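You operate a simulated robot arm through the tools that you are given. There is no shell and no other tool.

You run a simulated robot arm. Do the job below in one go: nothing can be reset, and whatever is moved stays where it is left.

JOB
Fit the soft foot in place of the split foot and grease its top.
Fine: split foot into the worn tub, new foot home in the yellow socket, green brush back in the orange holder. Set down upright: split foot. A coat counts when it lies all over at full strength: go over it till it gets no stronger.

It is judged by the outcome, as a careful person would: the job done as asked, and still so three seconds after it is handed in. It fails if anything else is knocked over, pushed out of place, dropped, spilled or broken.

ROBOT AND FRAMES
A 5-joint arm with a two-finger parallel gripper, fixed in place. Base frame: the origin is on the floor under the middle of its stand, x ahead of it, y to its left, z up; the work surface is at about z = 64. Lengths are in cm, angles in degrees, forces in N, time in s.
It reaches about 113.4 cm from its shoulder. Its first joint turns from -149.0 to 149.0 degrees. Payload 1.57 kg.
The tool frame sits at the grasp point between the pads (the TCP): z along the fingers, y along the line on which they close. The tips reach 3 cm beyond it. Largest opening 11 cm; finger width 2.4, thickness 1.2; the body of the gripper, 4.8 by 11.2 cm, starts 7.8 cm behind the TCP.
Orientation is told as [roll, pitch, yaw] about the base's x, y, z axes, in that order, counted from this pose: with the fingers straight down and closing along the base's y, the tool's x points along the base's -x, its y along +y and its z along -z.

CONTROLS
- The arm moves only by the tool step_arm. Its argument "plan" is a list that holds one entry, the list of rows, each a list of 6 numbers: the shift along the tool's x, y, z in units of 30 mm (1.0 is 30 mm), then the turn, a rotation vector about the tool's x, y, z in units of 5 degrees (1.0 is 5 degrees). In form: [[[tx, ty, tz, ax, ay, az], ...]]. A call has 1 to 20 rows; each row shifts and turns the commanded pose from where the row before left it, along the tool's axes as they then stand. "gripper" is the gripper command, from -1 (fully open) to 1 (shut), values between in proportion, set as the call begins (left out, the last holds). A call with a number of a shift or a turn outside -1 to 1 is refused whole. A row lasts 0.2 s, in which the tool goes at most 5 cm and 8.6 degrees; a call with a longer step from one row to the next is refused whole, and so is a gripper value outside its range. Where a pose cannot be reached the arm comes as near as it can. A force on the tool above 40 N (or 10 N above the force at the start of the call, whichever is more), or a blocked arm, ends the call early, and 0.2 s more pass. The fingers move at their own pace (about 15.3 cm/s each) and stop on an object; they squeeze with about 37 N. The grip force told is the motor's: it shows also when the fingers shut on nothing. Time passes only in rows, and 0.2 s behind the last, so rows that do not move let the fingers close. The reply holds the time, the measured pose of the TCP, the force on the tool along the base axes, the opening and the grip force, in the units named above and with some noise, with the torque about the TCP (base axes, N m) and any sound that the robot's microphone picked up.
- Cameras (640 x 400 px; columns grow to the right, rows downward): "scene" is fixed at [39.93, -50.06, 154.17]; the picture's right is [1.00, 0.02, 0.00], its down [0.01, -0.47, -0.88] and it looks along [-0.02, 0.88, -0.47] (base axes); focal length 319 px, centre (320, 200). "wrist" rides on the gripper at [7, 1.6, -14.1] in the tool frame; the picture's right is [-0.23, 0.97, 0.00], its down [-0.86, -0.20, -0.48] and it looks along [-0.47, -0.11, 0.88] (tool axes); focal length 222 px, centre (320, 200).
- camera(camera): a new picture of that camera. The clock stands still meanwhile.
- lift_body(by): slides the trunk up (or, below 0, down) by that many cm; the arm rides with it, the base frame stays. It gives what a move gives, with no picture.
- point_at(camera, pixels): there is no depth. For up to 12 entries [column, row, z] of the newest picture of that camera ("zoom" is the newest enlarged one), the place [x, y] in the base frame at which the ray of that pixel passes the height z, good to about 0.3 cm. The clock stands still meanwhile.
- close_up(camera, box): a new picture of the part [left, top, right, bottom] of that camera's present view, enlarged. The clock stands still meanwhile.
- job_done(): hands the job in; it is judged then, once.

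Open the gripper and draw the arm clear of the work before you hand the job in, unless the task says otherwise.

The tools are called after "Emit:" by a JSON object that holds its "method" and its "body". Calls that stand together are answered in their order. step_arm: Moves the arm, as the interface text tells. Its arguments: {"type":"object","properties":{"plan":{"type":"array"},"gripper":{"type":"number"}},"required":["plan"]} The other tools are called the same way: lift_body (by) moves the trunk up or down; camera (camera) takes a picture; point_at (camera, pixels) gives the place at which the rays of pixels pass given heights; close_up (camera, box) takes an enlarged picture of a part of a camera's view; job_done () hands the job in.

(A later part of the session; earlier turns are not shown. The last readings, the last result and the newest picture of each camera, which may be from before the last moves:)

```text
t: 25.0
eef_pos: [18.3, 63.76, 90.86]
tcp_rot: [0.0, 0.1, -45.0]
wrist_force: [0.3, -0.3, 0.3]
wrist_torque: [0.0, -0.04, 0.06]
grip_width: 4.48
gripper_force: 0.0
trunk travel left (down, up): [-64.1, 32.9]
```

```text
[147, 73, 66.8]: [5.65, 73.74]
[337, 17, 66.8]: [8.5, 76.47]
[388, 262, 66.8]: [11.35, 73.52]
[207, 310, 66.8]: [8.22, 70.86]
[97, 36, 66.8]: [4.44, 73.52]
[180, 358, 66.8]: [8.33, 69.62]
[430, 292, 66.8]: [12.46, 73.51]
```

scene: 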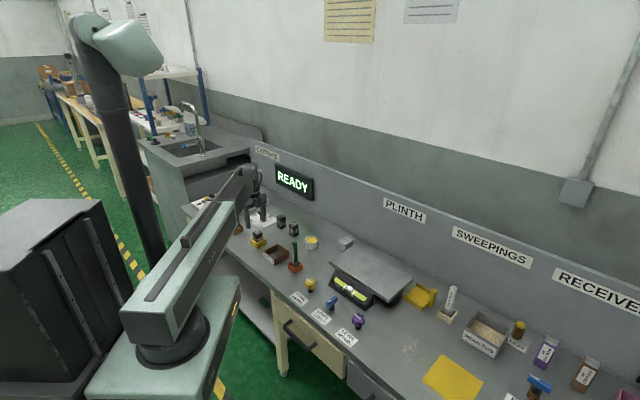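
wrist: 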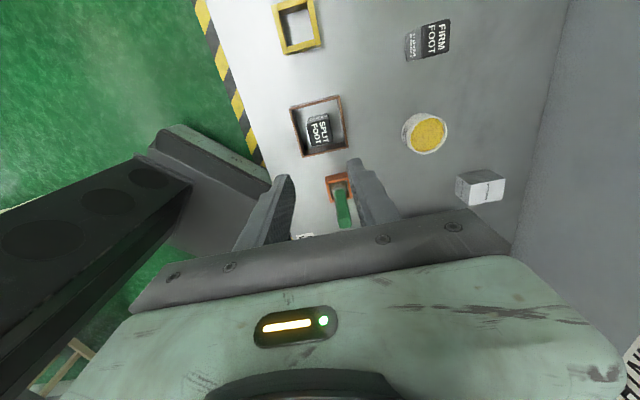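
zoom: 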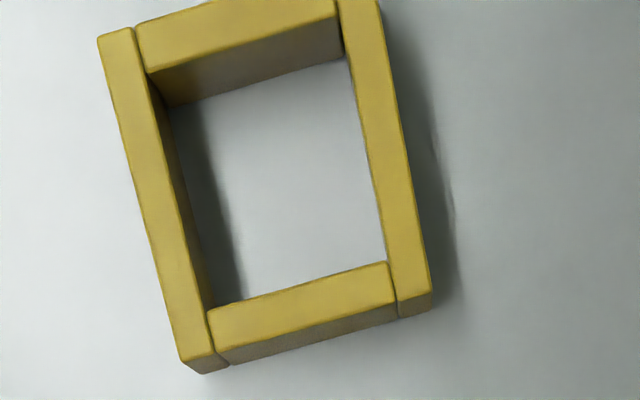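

Inner centre (8.43, 73.65) with about 4.0 cm opening for a 3.5 cm foot. I move over towards the soft foot and look at it from closer.

Emit:
{"method": "step_arm", "body": {"plan": [[[0.69, 0.804, 0, 0, 0, 0], [0.69, 0.804, 0, 0, 0, 0], [0.69, 0.804, 0, 0, 0, 0], [0.69, 0.804, 0, 0, 0, 0], [0.69, 0.804, 0, 0, 0, 0], [0.69, 0.804, 0, 0, 0, 0], [0.69, 0.804, 0, 0, 0, 0], [0, 0, 0, 0, 0, 0]]], "gripper": -0.2}}

Emit:
{"method": "close_up", "body": {"camera": "wrist", "box": [240, 40, 400, 140]}}

Emit:
{"method": "camera", "body": {"camera": "wrist"}}

```text
t: 26.8
eef_pos: [20.06, 85.95, 90.73]
tcp_rot: [0.0, -0.1, -45.0]
wrist_force: [-0.2, -0.6, -0.5]
wrist_torque: [0.0, -0.02, 0.04]
grip_width: 6.6
gripper_force: 0.0
trunk travel left (down, up): [-64.1, 32.9]
```

```text
4.00 times, centred on (320, 90) of wrist
```

zoom: 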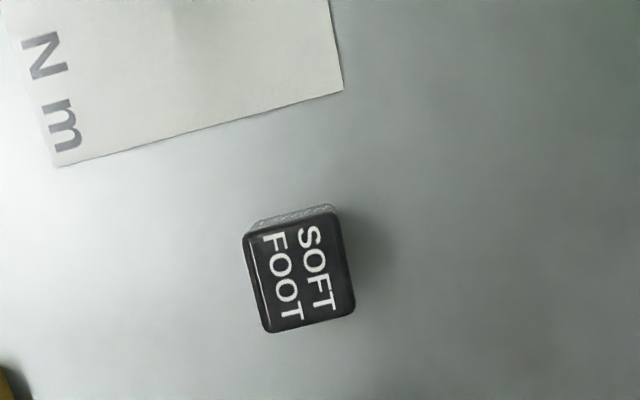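

```text
taken
```

wrist: 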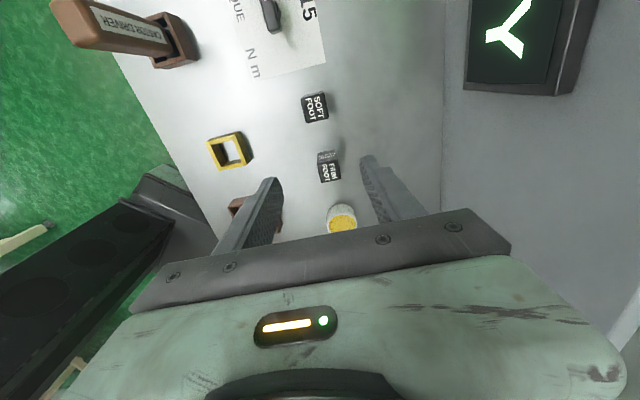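

Soft foot's top corners read (243,233), (338,210), (356,306), (268,333) in the enlarged view.

Emit:
{"method": "point_at", "body": {"camera": "zoom", "pixels": [[243, 233, 70.2], [338, 210, 70.2], [356, 306, 70.2], [268, 333, 70.2], [343, 90, 64], [57, 165, 64]]}}

```text
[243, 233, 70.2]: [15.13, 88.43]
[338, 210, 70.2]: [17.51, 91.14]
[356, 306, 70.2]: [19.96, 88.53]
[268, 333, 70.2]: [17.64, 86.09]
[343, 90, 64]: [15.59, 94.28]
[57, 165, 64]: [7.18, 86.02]
```

Soft foot centre (17.56, 88.55), turned about 45–46°. I move over it and lower to just above, checking alignment.

Emit:
{"method": "step_arm", "body": {"plan": [[[0.6, 0.003, 0, 0, 0, 0], [0.6, 0.003, 0, 0, 0, 0], [0, 0, 0, 0, 0, 0]]]}}

Emit:
{"method": "lift_body", "body": {"by": -14}}

Emit:
{"method": "close_up", "body": {"camera": "wrist", "box": [220, 80, 420, 205]}}

Emit:
{"method": "close_up", "body": {"camera": "scene", "box": [240, 190, 304, 240]}}

```text
t: 27.6
eef_pos: [17.54, 88.52, 90.8]
tcp_rot: [0.0, 0.1, -45.0]
wrist_force: [-1.2, -0.6, -0.4]
wrist_torque: [0.01, -0.01, 0.01]
grip_width: 6.64
gripper_force: 0.1
trunk travel left (down, up): [-64.1, 32.9]
```

```text
t: 29.3
eef_pos: [17.56, 88.51, 76.85]
tcp_rot: [-0.1, 0.0, -45.1]
wrist_force: [0.0, 0.3, 0.0]
wrist_torque: [0.03, -0.02, 0.01]
grip_width: 6.61
gripper_force: 0.0
trunk travel left (down, up): [-50.1, 46.9]
```

```text
3.20 times, centred on (320, 142) of wrist
```

zoom: 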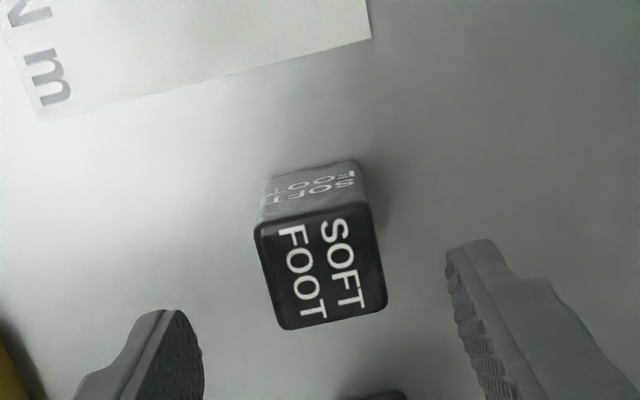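

```text
8.00 times, centred on (272, 215) of scene
```

zoom: 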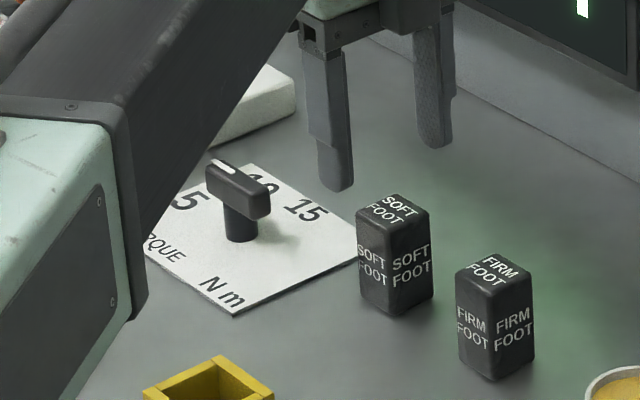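

The foot is centred between the fingers as the split foot was. I lower 6 cm to the same grip height (70.8).

Emit:
{"method": "lift_body", "body": {"by": -6}}

Emit:
{"method": "close_up", "body": {"camera": "wrist", "box": [220, 80, 420, 205]}}

Emit:
{"method": "close_up", "body": {"camera": "scene", "box": [240, 190, 304, 240]}}

```text
t: 30.3
eef_pos: [17.66, 88.43, 70.76]
tcp_rot: [0.0, 0.0, -45.0]
wrist_force: [-0.5, 0.0, 1.4]
wrist_torque: [0.03, 0.0, -0.03]
grip_width: 6.61
gripper_force: 0.0
trunk travel left (down, up): [-44.1, 52.9]
```

```text
3.20 times, centred on (320, 142) of wrist
```

zoom: 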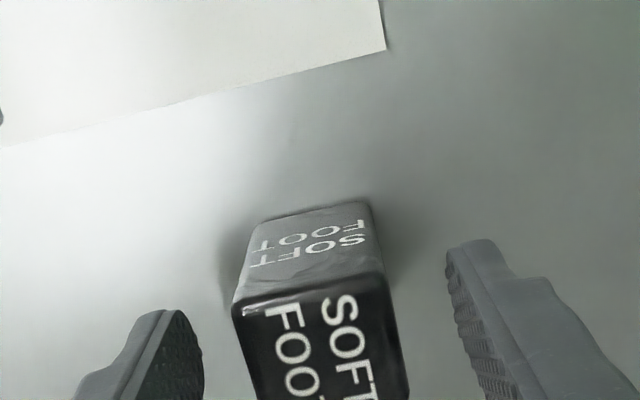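

```text
8.00 times, centred on (272, 215) of scene
```

zoom: 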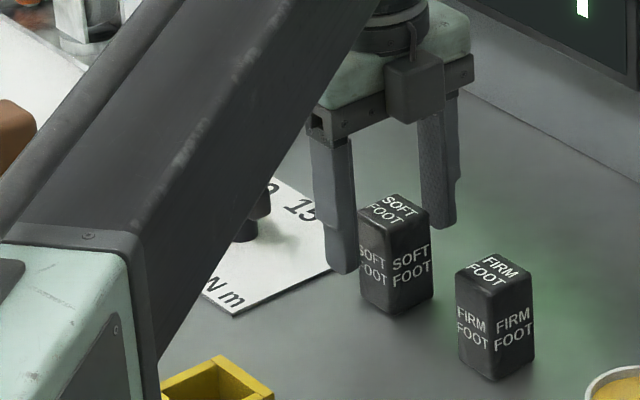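

Fingers straddle the soft foot well. I close on it.

Emit:
{"method": "step_arm", "body": {"plan": [[[0, 0, 0, 0, 0, 0], [0, 0, 0, 0, 0, 0], [0, 0, 0, 0, 0, 0], [0, 0, 0, 0, 0, 0]]], "gripper": 1}}

Emit:
{"method": "close_up", "body": {"camera": "wrist", "box": [220, 80, 420, 205]}}

```text
t: 31.3
eef_pos: [17.53, 88.51, 70.77]
tcp_rot: [0.0, 0.0, -45.0]
wrist_force: [0.8, 1.0, 0.3]
wrist_torque: [0.01, -0.04, 0.02]
grip_width: 3.48
gripper_force: 36.9
trunk travel left (down, up): [-44.1, 52.9]
```

```text
3.20 times, centred on (320, 142) of wrist
```

zoom: 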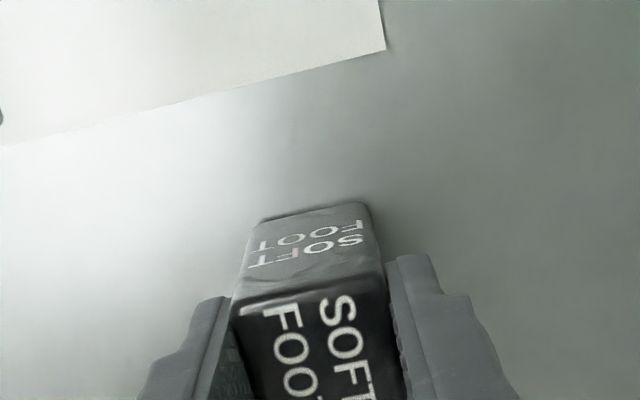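

Held at 3.48 cm with the foot sitting in the grip just as the split foot did. I lift 16 cm and carry it over the socket at (8.43, 73.65).

Emit:
{"method": "lift_body", "body": {"by": 16}}

Emit:
{"method": "step_arm", "body": {"plan": [[[-0.227, -0.943, 0, 0, 0, 0], [-0.227, -0.943, 0, 0, 0, 0], [-0.227, -0.943, 0, 0, 0, 0], [-0.227, -0.943, 0, 0, 0, 0], [-0.227, -0.943, 0, 0, 0, 0], [-0.227, -0.943, 0, 0, 0, 0], [0, 0, 0, 0, 0, 0], [0, 0, 0, 0, 0, 0]]]}}

Emit:
{"method": "camera", "body": {"camera": "scene"}}

Emit:
{"method": "camera", "body": {"camera": "wrist"}}

```text
t: 33.1
eef_pos: [17.55, 88.46, 86.88]
tcp_rot: [0.2, -0.1, -45.0]
wrist_force: [-0.3, -0.3, -0.2]
wrist_torque: [0.01, 0.0, -0.01]
grip_width: 3.51
gripper_force: 36.7
trunk travel left (down, up): [-60.1, 36.9]
```

```text
t: 34.9
eef_pos: [8.46, 73.63, 86.86]
tcp_rot: [0.1, 0.0, -45.0]
wrist_force: [0.7, 0.4, -0.7]
wrist_torque: [-0.01, 0.03, 0.04]
grip_width: 3.5
gripper_force: 36.9
trunk travel left (down, up): [-60.1, 36.9]
```

```text
taken
```

scene: 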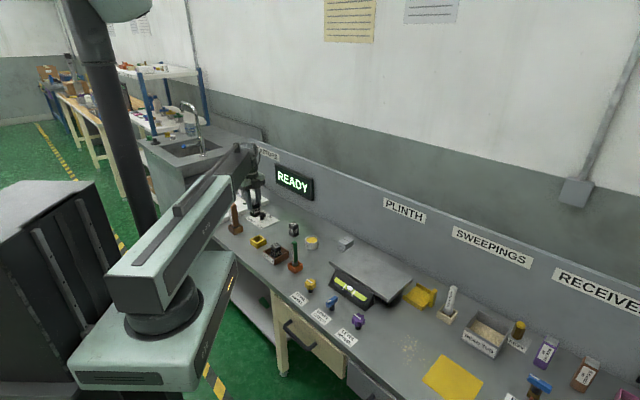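

```text
taken
```

wrist: 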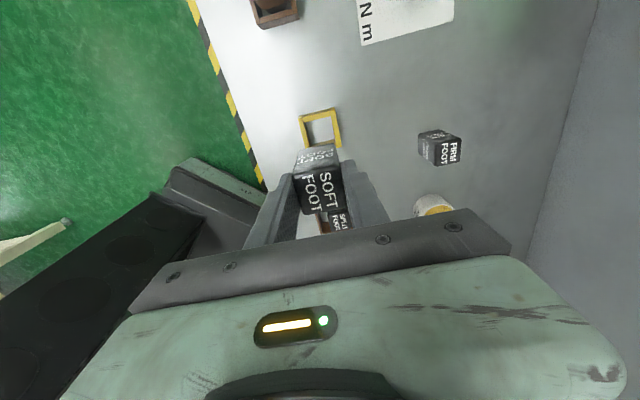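

At (8.46, 73.63). I lower so that the foot's base is just above the socket rim, then inspect.

Emit:
{"method": "lift_body", "body": {"by": -12.6}}

Emit:
{"method": "close_up", "body": {"camera": "scene", "box": [230, 210, 294, 250]}}

Emit:
{"method": "close_up", "body": {"camera": "wrist", "box": [240, 80, 400, 205]}}

```text
t: 36.5
eef_pos: [8.34, 73.51, 74.12]
tcp_rot: [0.0, -0.1, -45.0]
wrist_force: [0.0, 0.3, -2.0]
wrist_torque: [-0.02, -0.02, -0.02]
grip_width: 3.5
gripper_force: 37.6
trunk travel left (down, up): [-47.5, 49.5]
```

```text
10.00 times, centred on (262, 230) of scene
```

zoom: 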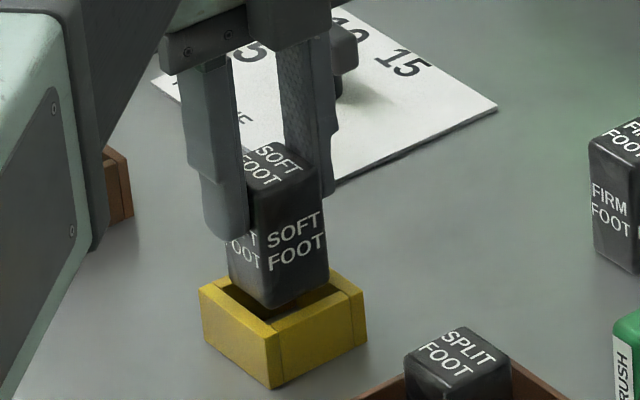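

```text
3.20 times, centred on (320, 142) of wrist
```

zoom: 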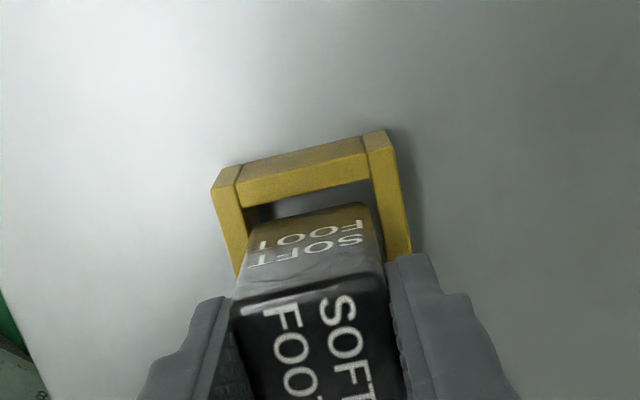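

The foot is lined up above the opening. I lower in two stages, watching the force.

Emit:
{"method": "lift_body", "body": {"by": -1.2}}

Emit:
{"method": "close_up", "body": {"camera": "scene", "box": [238, 218, 286, 248]}}

Emit:
{"method": "close_up", "body": {"camera": "wrist", "box": [240, 80, 400, 180]}}

```text
t: 37.1
eef_pos: [8.49, 73.53, 72.97]
tcp_rot: [-0.1, 0.1, -45.0]
wrist_force: [0.5, 0.4, -0.9]
wrist_torque: [-0.02, 0.01, 0.0]
grip_width: 3.51
gripper_force: 37.2
trunk travel left (down, up): [-46.3, 50.7]
```

```text
13.33 times, centred on (262, 233) of scene
```

zoom: 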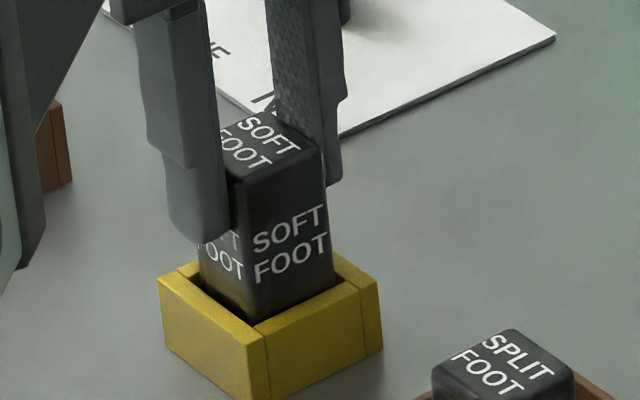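

```text
4.00 times, centred on (320, 130) of wrist
```

zoom: 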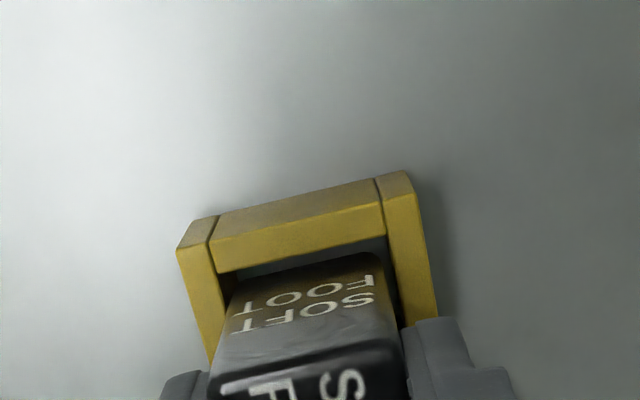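

The foot has entered the socket with gaps all round and no force. I lower the rest.

Emit:
{"method": "lift_body", "body": {"by": -2.1}}

Emit:
{"method": "lift_body", "body": {"by": -0.1}}

Emit:
{"method": "close_up", "body": {"camera": "scene", "box": [238, 218, 286, 248]}}

```text
t: 37.7
eef_pos: [8.43, 73.41, 70.83]
tcp_rot: [-0.1, 0.0, -45.0]
wrist_force: [0.0, -0.3, 0.5]
wrist_torque: [0.01, 0.01, 0.01]
grip_width: 3.53
gripper_force: 36.2
trunk travel left (down, up): [-44.2, 52.8]
```

```text
t: 38.2
eef_pos: [8.42, 73.5, 70.74]
tcp_rot: [0.1, 0.0, -45.0]
wrist_force: [-0.5, 0.7, 1.5]
wrist_torque: [0.01, -0.01, -0.03]
grip_width: 3.51
gripper_force: 37.3
trunk travel left (down, up): [-44.1, 52.9]
```

```text
13.33 times, centred on (262, 233) of scene
```

zoom: 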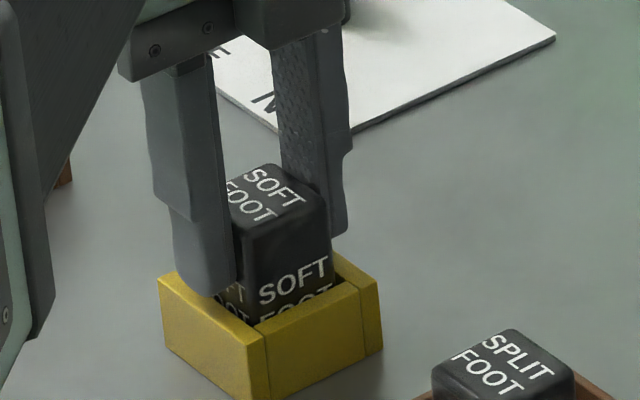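

The foot is at the same height the split foot had. I release it, opening to about 6 cm, tips being above the rim.

Emit:
{"method": "step_arm", "body": {"plan": [[[0, 0, 0, 0, 0, 0], [0, 0, 0, 0, 0, 0], [0, 0, 0, 0, 0, 0]]], "gripper": -0.05}}

Emit:
{"method": "lift_body", "body": {"by": 16}}

Emit:
{"method": "close_up", "body": {"camera": "scene", "box": [238, 218, 286, 248]}}

Emit:
{"method": "camera", "body": {"camera": "wrist"}}

```text
t: 39.0
eef_pos: [8.56, 73.56, 70.78]
tcp_rot: [0.0, 0.0, -45.0]
wrist_force: [0.1, 0.1, 0.6]
wrist_torque: [0.04, 0.0, -0.04]
grip_width: 5.79
gripper_force: 0.1
trunk travel left (down, up): [-44.1, 52.9]
```

```text
t: 40.9
eef_pos: [8.51, 73.47, 86.81]
tcp_rot: [0.0, 0.1, -45.1]
wrist_force: [0.7, -0.3, -0.7]
wrist_torque: [0.01, -0.04, 0.0]
grip_width: 5.77
gripper_force: 0.0
trunk travel left (down, up): [-60.1, 36.9]
```

```text
13.33 times, centred on (262, 233) of scene
```

zoom: 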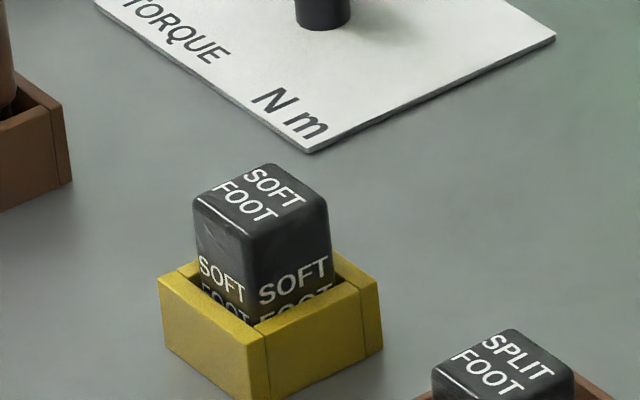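

```text
taken
```

wrist: 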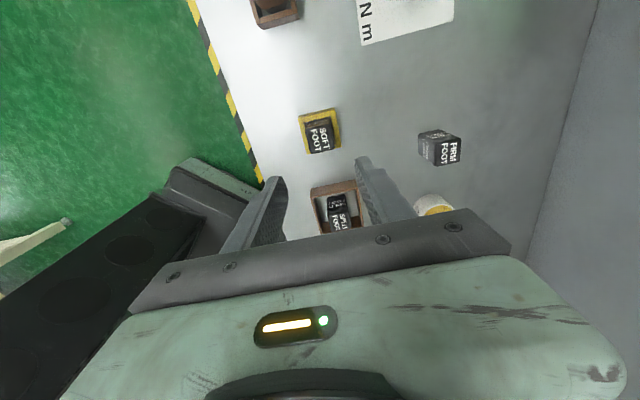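

The soft foot sits home in the yellow socket. I raise to z≈95 and go beyond the orange holder, in order to look at the brush from above.

Emit:
{"method": "lift_body", "body": {"by": 8}}

Emit:
{"method": "step_arm", "body": {"plan": [[[-0.943, 0.02, 0, 0, 0, 0], [-0.943, 0.02, 0, 0, 0, 0], [-0.943, 0.02, 0, 0, 0, 0], [-0.943, 0.02, 0, 0, 0, 0], [-0.943, 0.02, 0, 0, 0, 0], [-0.943, 0.02, 0, 0, 0, 0], [-0.943, 0.02, 0, 0, 0, 0], [-0.943, 0.02, 0, 0, 0, 0], [-0.943, 0.02, 0, 0, 0, 0], [-0.943, 0.02, 0, 0, 0, 0], [-0.943, 0.02, 0, 0, 0, 0], [0, 0, 0, 0, 0, 0]]]}}

Emit:
{"method": "camera", "body": {"camera": "wrist"}}

Emit:
{"method": "close_up", "body": {"camera": "wrist", "box": [260, 60, 388, 140]}}

```text
t: 42.0
eef_pos: [8.53, 73.56, 94.67]
tcp_rot: [0.1, 0.0, -45.0]
wrist_force: [0.1, 0.1, 0.1]
wrist_torque: [0.02, 0.01, -0.02]
grip_width: 5.77
gripper_force: 0.1
trunk travel left (down, up): [-68.1, 28.9]
```

```text
t: 44.6
eef_pos: [31.0, 51.83, 94.74]
tcp_rot: [0.0, 0.0, -45.1]
wrist_force: [0.1, -0.8, -0.5]
wrist_torque: [0.0, 0.01, 0.02]
grip_width: 5.76
gripper_force: 0.0
trunk travel left (down, up): [-68.1, 28.9]
```

```text
taken
```

wrist: 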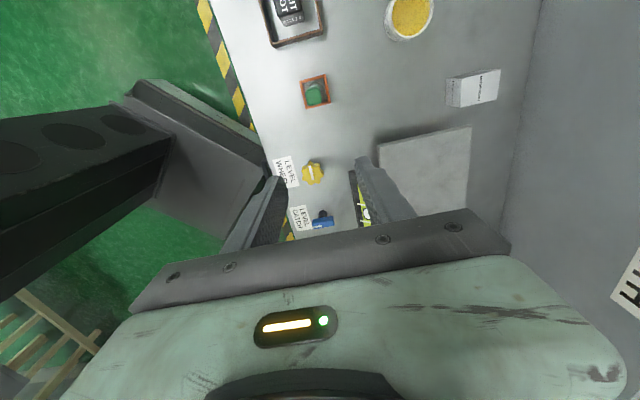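

```text
5.00 times, centred on (324, 100) of wrist
```

zoom: 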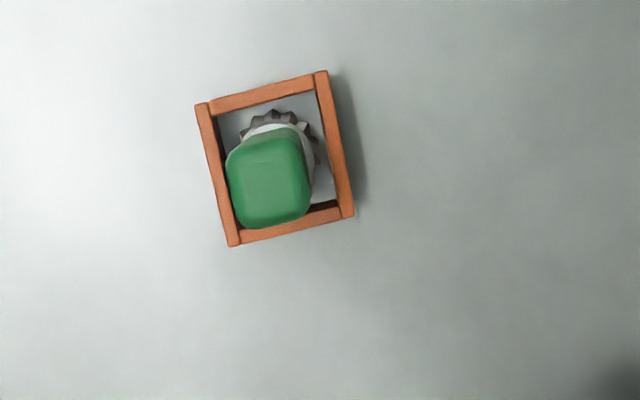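

The brush stands in its holder; the handle's top is centred near (270,180) in the zoom, the holder's corners at (195,104), (327,71), (353,217), (229,246). I convert them.

Emit:
{"method": "point_at", "body": {"camera": "zoom", "pixels": [[270, 180, 78.5], [230, 150, 78.5], [300, 130, 78.5], [312, 208, 78.5], [243, 228, 78.5], [195, 104, 66.7], [327, 71, 66.7], [353, 217, 66.7], [229, 246, 66.7], [280, 150, 67.5], [282, 145, 66], [282, 140, 64]]}}

Emit:
{"method": "close_up", "body": {"camera": "scene", "box": [278, 236, 318, 280]}}

```text
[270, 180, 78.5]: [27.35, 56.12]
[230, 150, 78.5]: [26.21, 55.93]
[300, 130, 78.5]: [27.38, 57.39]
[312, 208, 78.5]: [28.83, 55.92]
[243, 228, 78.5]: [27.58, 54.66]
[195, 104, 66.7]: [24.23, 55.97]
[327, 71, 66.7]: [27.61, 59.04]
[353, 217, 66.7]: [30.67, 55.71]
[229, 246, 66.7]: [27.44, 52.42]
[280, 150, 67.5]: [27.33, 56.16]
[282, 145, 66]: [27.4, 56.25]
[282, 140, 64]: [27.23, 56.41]
```

```text
9.09 times, centred on (298, 258) of scene
```

zoom: 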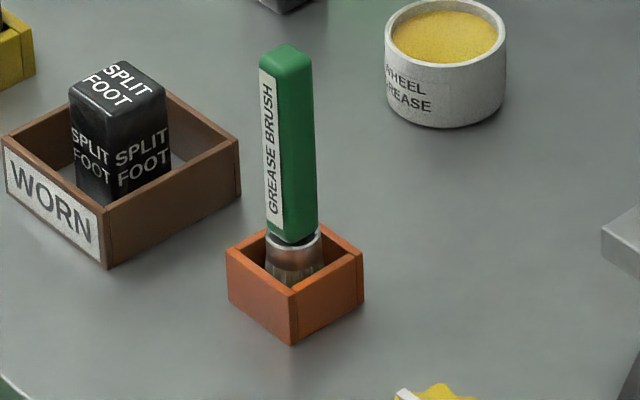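

Handle centre ≈ (27.45, 55.98), about 2 cm square and turned 45°. I centre the gripper on it and lower until the tips are just above its top for a check.

Emit:
{"method": "step_arm", "body": {"plan": [[[0.91, 0.073, 0, 0, 0, 0], [0.91, 0.073, 0, 0, 0, 0], [0, 0, 0, 0, 0, 0]]]}}

Emit:
{"method": "lift_body", "body": {"by": -12}}

Emit:
{"method": "close_up", "body": {"camera": "wrist", "box": [220, 80, 420, 205]}}

Emit:
{"method": "close_up", "body": {"camera": "scene", "box": [262, 220, 326, 275]}}

```text
t: 45.5
eef_pos: [27.48, 56.21, 94.7]
tcp_rot: [0.0, 0.0, -45.0]
wrist_force: [-0.2, -0.6, -0.3]
wrist_torque: [0.06, -0.02, -0.01]
grip_width: 5.78
gripper_force: 0.1
trunk travel left (down, up): [-68.1, 28.9]
```

```text
t: 47.0
eef_pos: [27.45, 56.06, 82.84]
tcp_rot: [0.0, 0.0, -45.0]
wrist_force: [-0.7, 0.2, 0.0]
wrist_torque: [-0.01, 0.01, 0.04]
grip_width: 5.79
gripper_force: 0.1
trunk travel left (down, up): [-56.1, 40.9]
```

```text
3.20 times, centred on (320, 142) of wrist
```

zoom: 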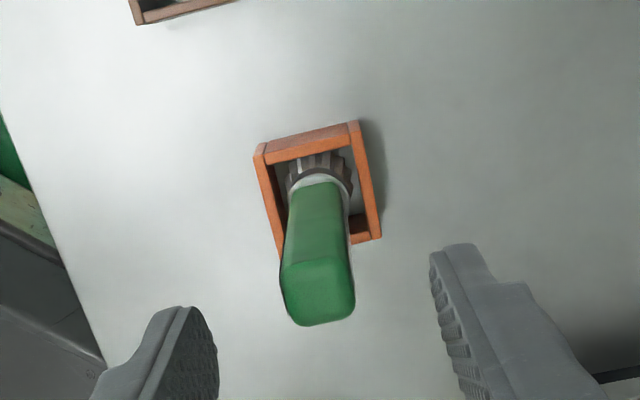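

```text
7.27 times, centred on (294, 248) of scene
```

zoom: 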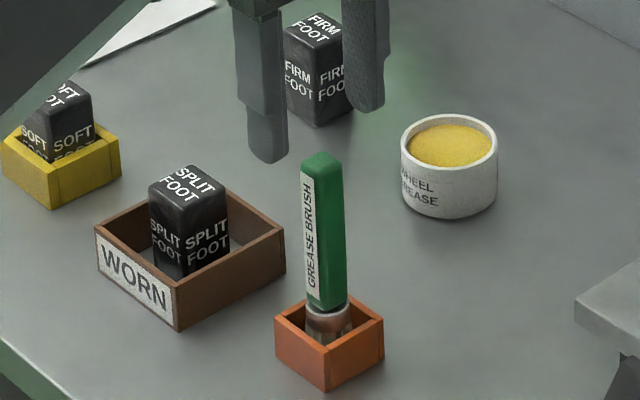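

The handle is centred between the fingers. I lower 9.8 cm to grip the handle at z≈73 (tips about 3 cm above the holder rim).

Emit:
{"method": "lift_body", "body": {"by": -9.8}}

Emit:
{"method": "close_up", "body": {"camera": "wrist", "box": [220, 80, 420, 205]}}

Emit:
{"method": "close_up", "body": {"camera": "scene", "box": [262, 220, 326, 275]}}

```text
t: 48.3
eef_pos: [27.41, 56.22, 73.05]
tcp_rot: [0.1, 0.0, -45.0]
wrist_force: [-0.1, -0.3, 0.1]
wrist_torque: [-0.01, 0.0, -0.01]
grip_width: 5.81
gripper_force: 0.2
trunk travel left (down, up): [-46.3, 50.7]
```

```text
3.20 times, centred on (320, 142) of wrist
```

zoom: 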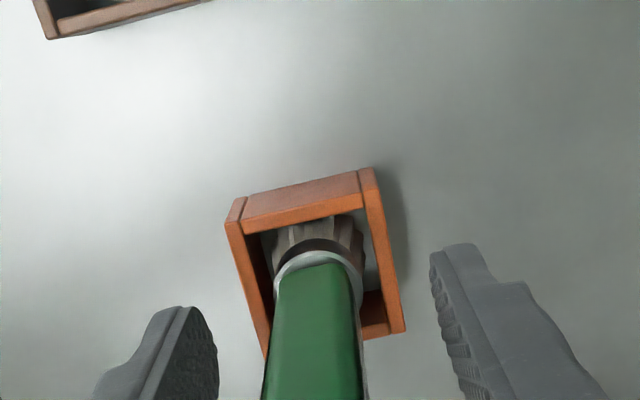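

```text
7.27 times, centred on (294, 248) of scene
```

zoom: 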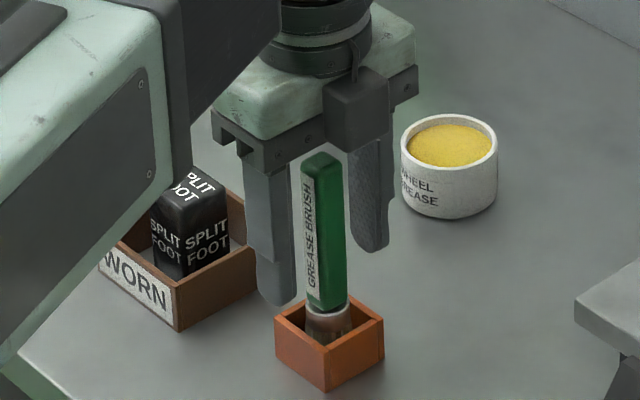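

The handle is about 1.5 mm off the centre of the fingers. I correct by that, then close on it.

Emit:
{"method": "step_arm", "body": {"plan": [[[-0.04, -0.045, 0, 0, 0, 0], [0, 0, 0, 0, 0, 0]]]}}

Emit:
{"method": "step_arm", "body": {"plan": [[[0, 0, 0, 0, 0, 0], [0, 0, 0, 0, 0, 0], [0, 0, 0, 0, 0, 0], [0, 0, 0, 0, 0, 0]]], "gripper": 1}}

Emit:
{"method": "close_up", "body": {"camera": "wrist", "box": [220, 80, 420, 205]}}

Emit:
{"method": "close_up", "body": {"camera": "scene", "box": [262, 220, 326, 275]}}

```text
t: 48.9
eef_pos: [27.52, 55.97, 73.03]
tcp_rot: [0.1, 0.1, -45.0]
wrist_force: [0.8, 0.3, 0.3]
wrist_torque: [0.0, 0.0, -0.01]
grip_width: 5.77
gripper_force: 0.1
trunk travel left (down, up): [-46.3, 50.7]
```

```text
t: 49.9
eef_pos: [27.44, 55.97, 73.13]
tcp_rot: [-0.1, 0.0, -45.0]
wrist_force: [0.1, 1.0, -0.1]
wrist_torque: [-0.02, 0.0, 0.02]
grip_width: 1.93
gripper_force: 32.8
trunk travel left (down, up): [-46.3, 50.7]
```

```text
3.20 times, centred on (320, 142) of wrist
```

zoom: 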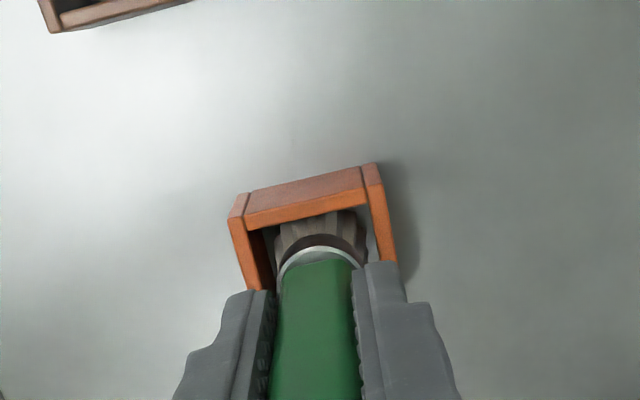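

```text
7.27 times, centred on (294, 248) of scene
```

zoom: 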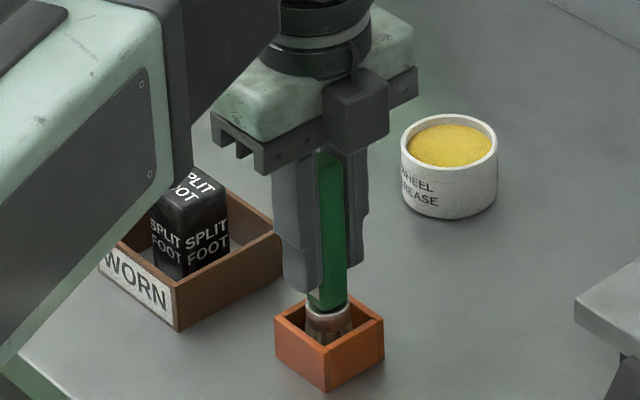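

Brush held at 1.93 cm width, pick-up pose (27.45, 55.97, travel −46.3). I lift it 10 cm out of the holder and check that the holder stays.

Emit:
{"method": "lift_body", "body": {"by": 3}}

Emit:
{"method": "lift_body", "body": {"by": 7}}

Emit:
{"method": "close_up", "body": {"camera": "scene", "box": [262, 210, 342, 280]}}

Emit:
{"method": "camera", "body": {"camera": "wrist"}}

```text
t: 50.6
eef_pos: [27.35, 55.88, 76.04]
tcp_rot: [0.0, 0.1, -45.0]
wrist_force: [-1.3, 0.4, 0.1]
wrist_torque: [-0.04, 0.01, -0.02]
grip_width: 1.9
gripper_force: 33.4
trunk travel left (down, up): [-49.3, 47.7]
```

```text
t: 51.7
eef_pos: [27.42, 55.93, 82.95]
tcp_rot: [0.0, 0.0, -45.0]
wrist_force: [-0.3, -0.8, -0.8]
wrist_torque: [0.01, 0.02, 0.02]
grip_width: 1.94
gripper_force: 33.7
trunk travel left (down, up): [-56.3, 40.7]
```

```text
5.71 times, centred on (302, 245) of scene
```

zoom: 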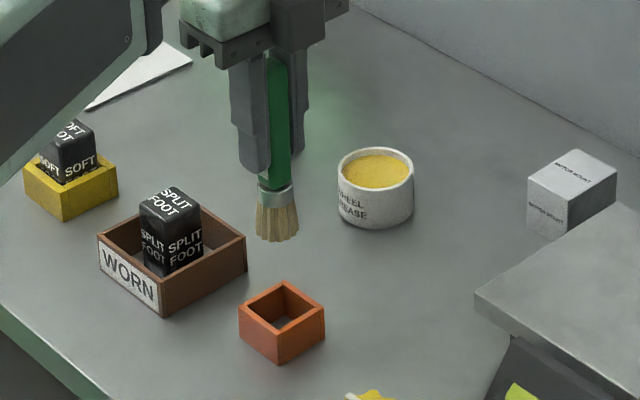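

```text
taken
```

wrist: 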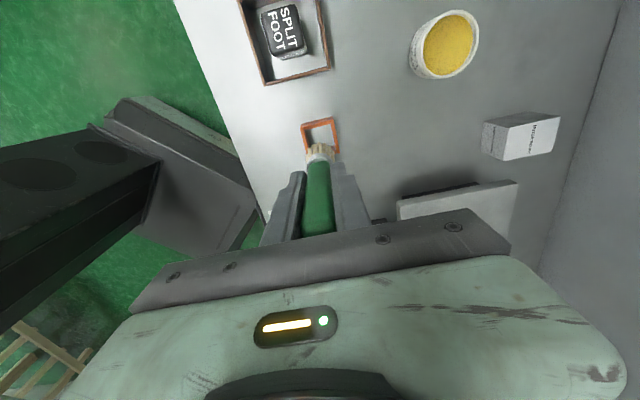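

The brush hangs straight, the holder remained in place. I measure the grease tub (near (445,45) in the wrist picture) accurately.

Emit:
{"method": "close_up", "body": {"camera": "wrist", "box": [396, 0, 492, 90]}}

Emit:
{"method": "close_up", "body": {"camera": "scene", "box": [296, 228, 328, 258]}}

```text
4.44 times, centred on (444, 45) of wrist
```

zoom: 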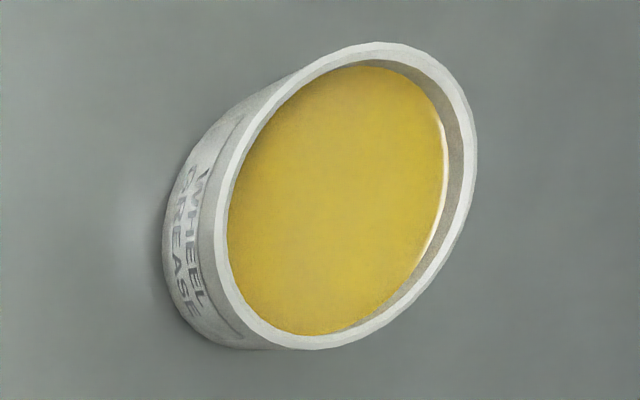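

```text
13.33 times, centred on (312, 243) of scene
```

zoom: 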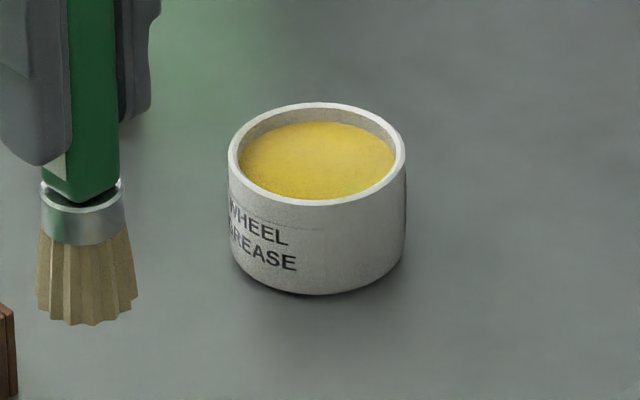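

Rim ellipse centre is at wrist pixel (449.4, 44.1) and scene pixel (311.7, 239.6); I convert both at a few heights.

Emit:
{"method": "point_at", "body": {"camera": "wrist", "pixels": [[449.4, 44.1, 67.4], [449.4, 44.1, 67.0], [449.4, 44.1, 68.0], [420.5, 49, 67.4], [479.5, 34, 67.4], [457.5, 9.5, 67.4], [438.4, 78.8, 67.4]]}}

Emit:
{"method": "point_at", "body": {"camera": "zoom", "pixels": [[316.5, 154, 67.4], [316.5, 154, 67.0], [316.5, 154, 68.0], [320, 295, 64], [318, 207, 67.4], [318, 102, 67.4], [318, 197, 66.9]]}}

```text
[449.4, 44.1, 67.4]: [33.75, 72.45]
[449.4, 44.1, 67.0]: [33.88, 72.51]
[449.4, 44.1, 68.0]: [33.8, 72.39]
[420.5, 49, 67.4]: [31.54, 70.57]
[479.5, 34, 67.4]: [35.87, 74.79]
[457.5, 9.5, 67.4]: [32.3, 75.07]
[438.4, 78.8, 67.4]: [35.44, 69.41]
```

```text
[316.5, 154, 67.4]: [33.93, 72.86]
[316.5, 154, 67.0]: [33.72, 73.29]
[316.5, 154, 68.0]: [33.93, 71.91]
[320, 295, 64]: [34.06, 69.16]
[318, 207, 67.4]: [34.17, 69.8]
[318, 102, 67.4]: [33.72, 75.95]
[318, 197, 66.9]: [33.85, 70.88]
```

Grease centre ≈ (33.85, 72.5), rim ≈ 67.7, surface ≈ 67.1. I carry the brush over it at the present height.

Emit:
{"method": "step_arm", "body": {"plan": [[[0.398, 0.903, 0, 0, 0, 0], [0.398, 0.903, 0, 0, 0, 0], [0.398, 0.903, 0, 0, 0, 0], [0.398, 0.903, 0, 0, 0, 0], [0.398, 0.903, 0, 0, 0, 0], [0.398, 0.903, 0, 0, 0, 0], [0, 0, 0, 0, 0, 0], [0, 0, 0, 0, 0, 0]]]}}

Emit:
{"method": "lift_body", "body": {"by": -5}}

Emit:
{"method": "close_up", "body": {"camera": "scene", "box": [288, 216, 336, 258]}}

Emit:
{"method": "close_up", "body": {"camera": "wrist", "box": [260, 80, 400, 200]}}

```text
t: 53.5
eef_pos: [33.93, 72.56, 82.96]
tcp_rot: [0.0, -0.1, -45.0]
wrist_force: [0.4, -0.2, -0.8]
wrist_torque: [0.0, 0.03, -0.02]
grip_width: 1.97
gripper_force: 33.5
trunk travel left (down, up): [-56.3, 40.7]
```

```text
t: 54.4
eef_pos: [33.85, 72.47, 78.09]
tcp_rot: [0.1, 0.0, -45.0]
wrist_force: [0.8, -0.6, -1.1]
wrist_torque: [-0.02, -0.02, 0.01]
grip_width: 1.92
gripper_force: 33.6
trunk travel left (down, up): [-51.3, 45.7]
```

```text
9.52 times, centred on (312, 237) of scene
```

zoom: 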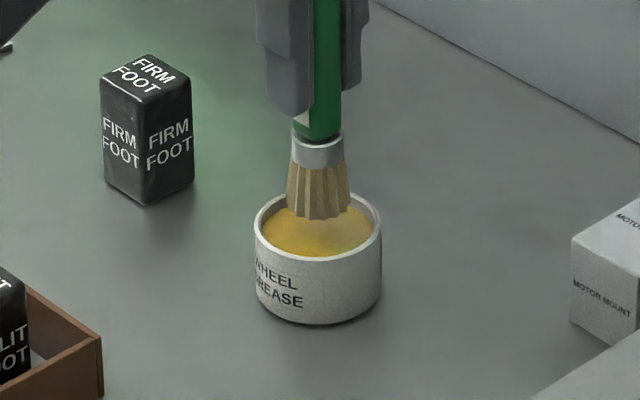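

```text
3.33 times, centred on (330, 140) of wrist
```

zoom: 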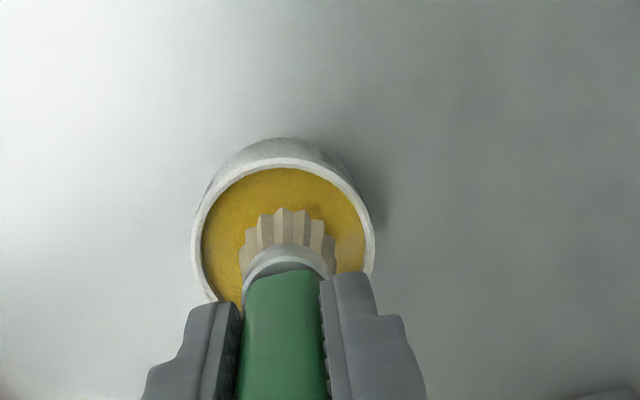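

The bristles hang centred over the grease. I lower 2.6 cm to dip the tips a few mm under the surface.

Emit:
{"method": "lift_body", "body": {"by": -2.6}}

Emit:
{"method": "close_up", "body": {"camera": "scene", "box": [288, 216, 336, 258]}}

```text
t: 55.1
eef_pos: [33.76, 72.36, 75.57]
tcp_rot: [0.0, 0.1, -45.0]
wrist_force: [-0.6, -0.4, 16.4]
wrist_torque: [-0.16, 0.07, 0.01]
grip_width: 1.92
gripper_force: 33.4
trunk travel left (down, up): [-48.7, 48.3]
```

```text
9.52 times, centred on (312, 237) of scene
```

zoom: 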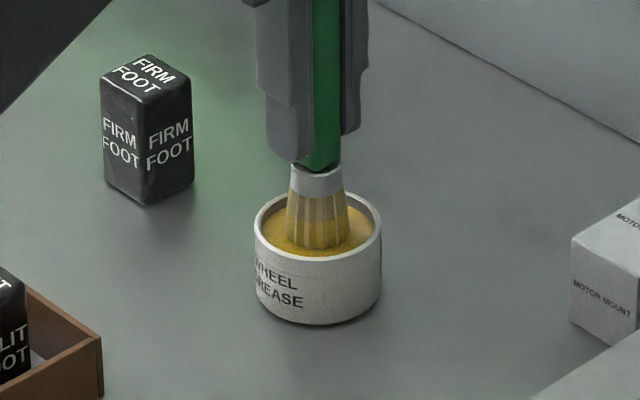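

16 N of upward force: the bristles pressed into the grease and took on colour. I lift and inspect the bristles.

Emit:
{"method": "lift_body", "body": {"by": 7.4}}

Emit:
{"method": "close_up", "body": {"camera": "scene", "box": [288, 210, 336, 252]}}

Emit:
{"method": "close_up", "body": {"camera": "wrist", "box": [260, 80, 400, 200]}}

```text
t: 56.3
eef_pos: [33.82, 72.57, 82.98]
tcp_rot: [0.1, 0.1, -45.0]
wrist_force: [-1.1, 0.5, -0.8]
wrist_torque: [0.03, -0.01, 0.01]
grip_width: 1.93
gripper_force: 33.2
trunk travel left (down, up): [-56.1, 40.9]
```

```text
9.52 times, centred on (312, 231) of scene
```

zoom: 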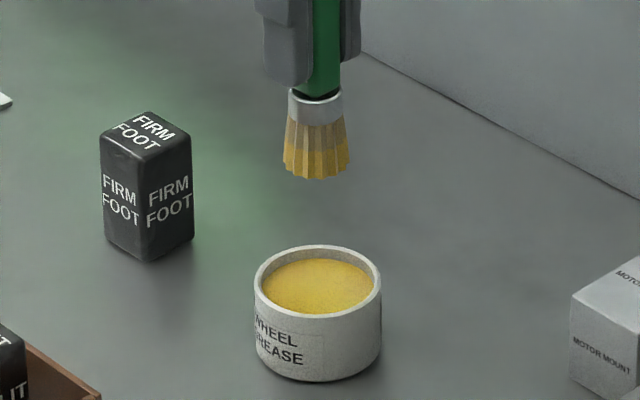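

```text
3.33 times, centred on (330, 140) of wrist
```

zoom: 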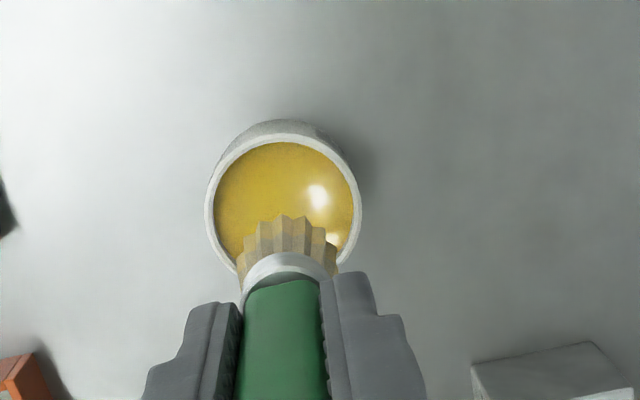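

The brush is loaded, but it seems to have slid up a bit in the grip (less handle below the tips). I zoom to measure its present length below the tips.

Emit:
{"method": "close_up", "body": {"camera": "scene", "box": [304, 208, 328, 232]}}

Emit:
{"method": "close_up", "body": {"camera": "scene", "box": [290, 190, 338, 232]}}

```text
16.00 times, centred on (316, 220) of scene
```

zoom: 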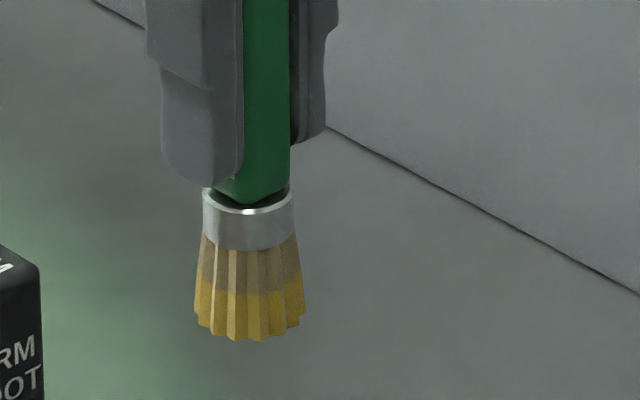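

```text
9.52 times, centred on (314, 211) of scene
```

zoom: 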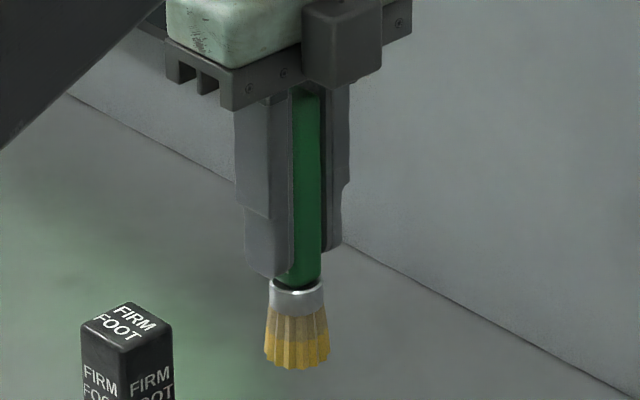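

I convert the bristle-bottom pixel (311.6, 228.7) to see what height fits y = 72.5.

Emit:
{"method": "point_at", "body": {"camera": "scene", "pixels": [[311.6, 228.75, 74], [311.6, 228.75, 75], [311.6, 227.8, 74], [311.6, 227.8, 75], [311, 218.5, 80]]}}

```text
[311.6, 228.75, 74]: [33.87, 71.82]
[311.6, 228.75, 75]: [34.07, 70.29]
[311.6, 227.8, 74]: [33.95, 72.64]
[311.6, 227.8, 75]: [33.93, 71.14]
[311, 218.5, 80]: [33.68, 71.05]
```

Bristle bottom is near z = 74.2 at TCP 82.98. I carry the loaded brush over to the soft foot and look at the foot's top from here.

Emit:
{"method": "step_arm", "body": {"plan": [[[0.691, -0.637, 0, 0, 0, 0], [0.691, -0.637, 0, 0, 0, 0], [0.691, -0.637, 0, 0, 0, 0], [0.691, -0.637, 0, 0, 0, 0], [0.691, -0.637, 0, 0, 0, 0], [0.691, -0.637, 0, 0, 0, 0], [0.691, -0.637, 0, 0, 0, 0], [0.691, -0.637, 0, 0, 0, 0], [0.691, -0.637, 0, 0, 0, 0], [0, 0, 0, 0, 0, 0], [0, 0, 0, 0, 0, 0]]]}}

Emit:
{"method": "close_up", "body": {"camera": "wrist", "box": [240, 60, 400, 180]}}

Emit:
{"method": "close_up", "body": {"camera": "scene", "box": [238, 210, 286, 248]}}

```text
t: 58.7
eef_pos: [8.48, 73.61, 82.82]
tcp_rot: [0.1, 0.0, -44.9]
wrist_force: [0.9, 0.4, -1.3]
wrist_torque: [0.0, 0.01, 0.06]
grip_width: 1.94
gripper_force: 33.2
trunk travel left (down, up): [-56.1, 40.9]
```

```text
3.33 times, centred on (320, 120) of wrist
```

zoom: 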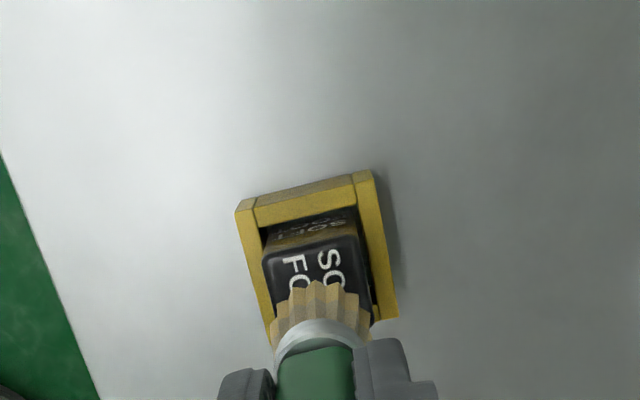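

```text
10.53 times, centred on (262, 229) of scene
```

zoom: 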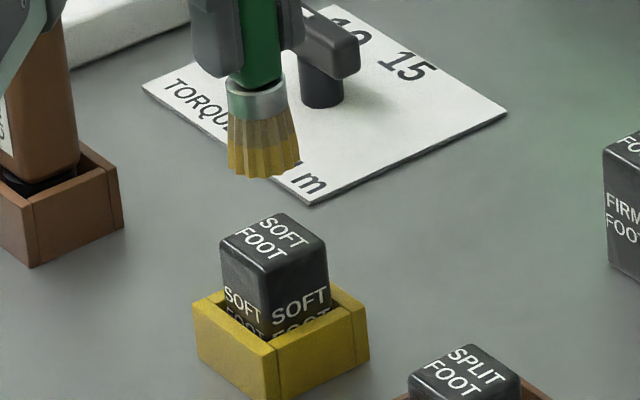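

The brush is above the foot's middle; the bristles are about 3 cm wide. I lower in steps until the force shows light contact.

Emit:
{"method": "lift_body", "body": {"by": -3.2}}

Emit:
{"method": "close_up", "body": {"camera": "scene", "box": [242, 215, 282, 245]}}

```text
t: 59.4
eef_pos: [8.47, 73.49, 79.65]
tcp_rot: [0.0, 0.0, -45.0]
wrist_force: [0.9, -0.8, -0.4]
wrist_torque: [-0.01, -0.02, 0.02]
grip_width: 1.93
gripper_force: 33.4
trunk travel left (down, up): [-52.9, 44.1]
```

```text
13.33 times, centred on (262, 230) of scene
```

zoom: 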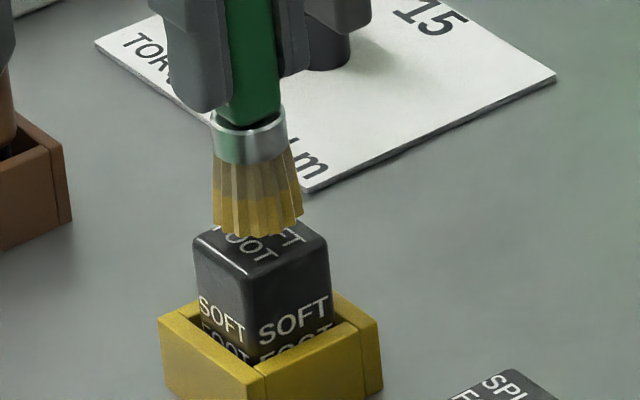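

There is about 1 cm left between bristles and the foot's top. I lower 0.8 cm, then in small steps.

Emit:
{"method": "lift_body", "body": {"by": -0.8}}

Emit:
{"method": "lift_body", "body": {"by": -0.2}}

Emit:
{"method": "close_up", "body": {"camera": "scene", "box": [242, 215, 282, 245]}}

```text
t: 60.0
eef_pos: [8.51, 73.6, 78.72]
tcp_rot: [0.1, 0.0, -45.0]
wrist_force: [0.1, 0.0, -0.8]
wrist_torque: [-0.02, -0.01, -0.02]
grip_width: 1.93
gripper_force: 33.1
trunk travel left (down, up): [-52.1, 44.9]
```

```text
t: 60.5
eef_pos: [8.64, 73.57, 78.73]
tcp_rot: [0.1, 0.0, -45.0]
wrist_force: [0.1, 2.1, 16.1]
wrist_torque: [0.15, -0.05, 0.0]
grip_width: 1.96
gripper_force: 33.5
trunk travel left (down, up): [-51.9, 45.1]
```

```text
13.33 times, centred on (262, 230) of scene
```

zoom: 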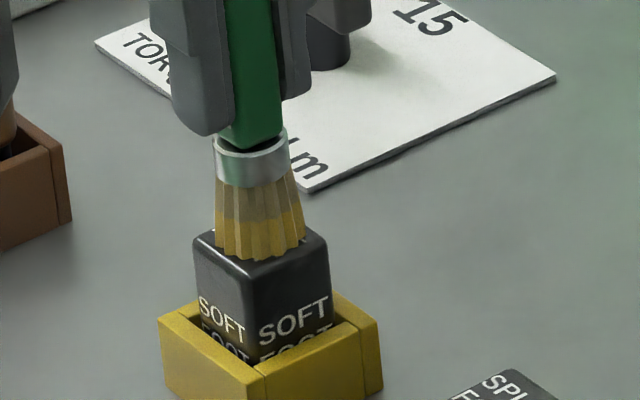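

Contact came at z≈78.7 with 16 N. I back off by 1 mm for a lighter touch and read the force.

Emit:
{"method": "lift_body", "body": {"by": 0.1}}

```text
t: 61.0
eef_pos: [8.49, 73.45, 78.81]
tcp_rot: [0.0, 0.0, -45.0]
wrist_force: [0.0, 0.5, 4.7]
wrist_torque: [0.07, -0.04, -0.01]
grip_width: 1.92
gripper_force: 33.6
trunk travel left (down, up): [-52.0, 45.0]
```

A light 4.7 N now. I sweep the brush in a raster of ±0.8 cm over the foot's top and watch the force.

Emit:
{"method": "step_arm", "body": {"plan": [[[-0.133, -0.133, 0, 0, 0, 0], [-0.133, -0.133, 0, 0, 0, 0], [0.133, 0, 0, 0, 0, 0], [0.133, 0, 0, 0, 0, 0], [0.133, 0, 0, 0, 0, 0], [0.133, 0, 0, 0, 0, 0], [0, 0.133, 0, 0, 0, 0], [0, 0.133, 0, 0, 0, 0], [-0.133, 0, 0, 0, 0, 0], [-0.133, 0, 0, 0, 0, 0], [-0.133, 0, 0, 0, 0, 0], [-0.133, 0, 0, 0, 0, 0], [0, 0.133, 0, 0, 0, 0], [0, 0.133, 0, 0, 0, 0], [0.133, 0, 0, 0, 0, 0], [0.133, 0, 0, 0, 0, 0], [0.133, 0, 0, 0, 0, 0], [0.133, 0, 0, 0, 0, 0], [-0.133, -0.133, 0, 0, 0, 0], [-0.133, -0.133, 0, 0, 0, 0]]]}}

Emit:
{"method": "close_up", "body": {"camera": "scene", "box": [242, 215, 282, 245]}}

Emit:
{"method": "close_up", "body": {"camera": "wrist", "box": [260, 80, 380, 180]}}

```text
t: 65.2
eef_pos: [8.59, 73.46, 78.77]
tcp_rot: [0.0, 0.1, -45.0]
wrist_force: [-0.5, -0.7, -0.7]
wrist_torque: [-0.03, -0.01, -0.01]
grip_width: 1.94
gripper_force: 33.0
trunk travel left (down, up): [-52.0, 45.0]
```

```text
13.33 times, centred on (262, 230) of scene
```

zoom: 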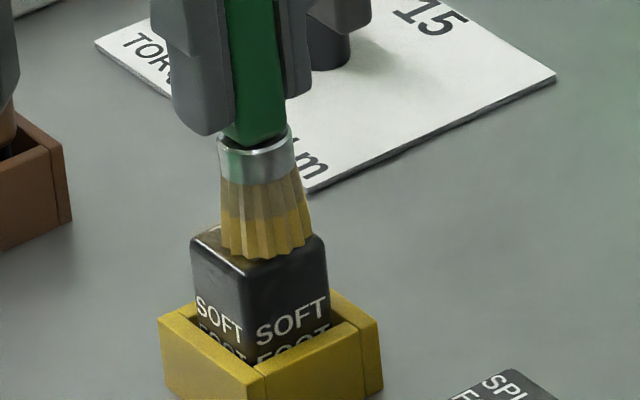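

```text
4.00 times, centred on (320, 130) of wrist
```

zoom: 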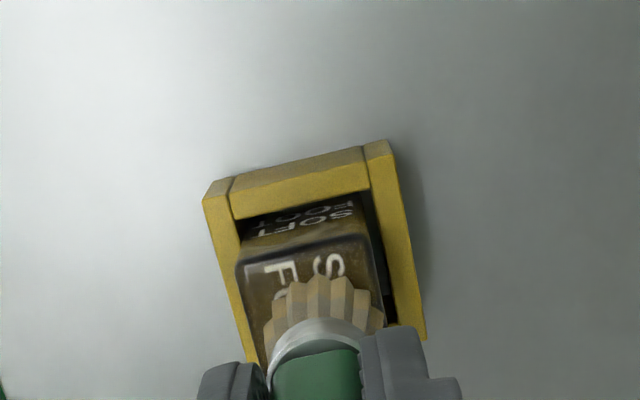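

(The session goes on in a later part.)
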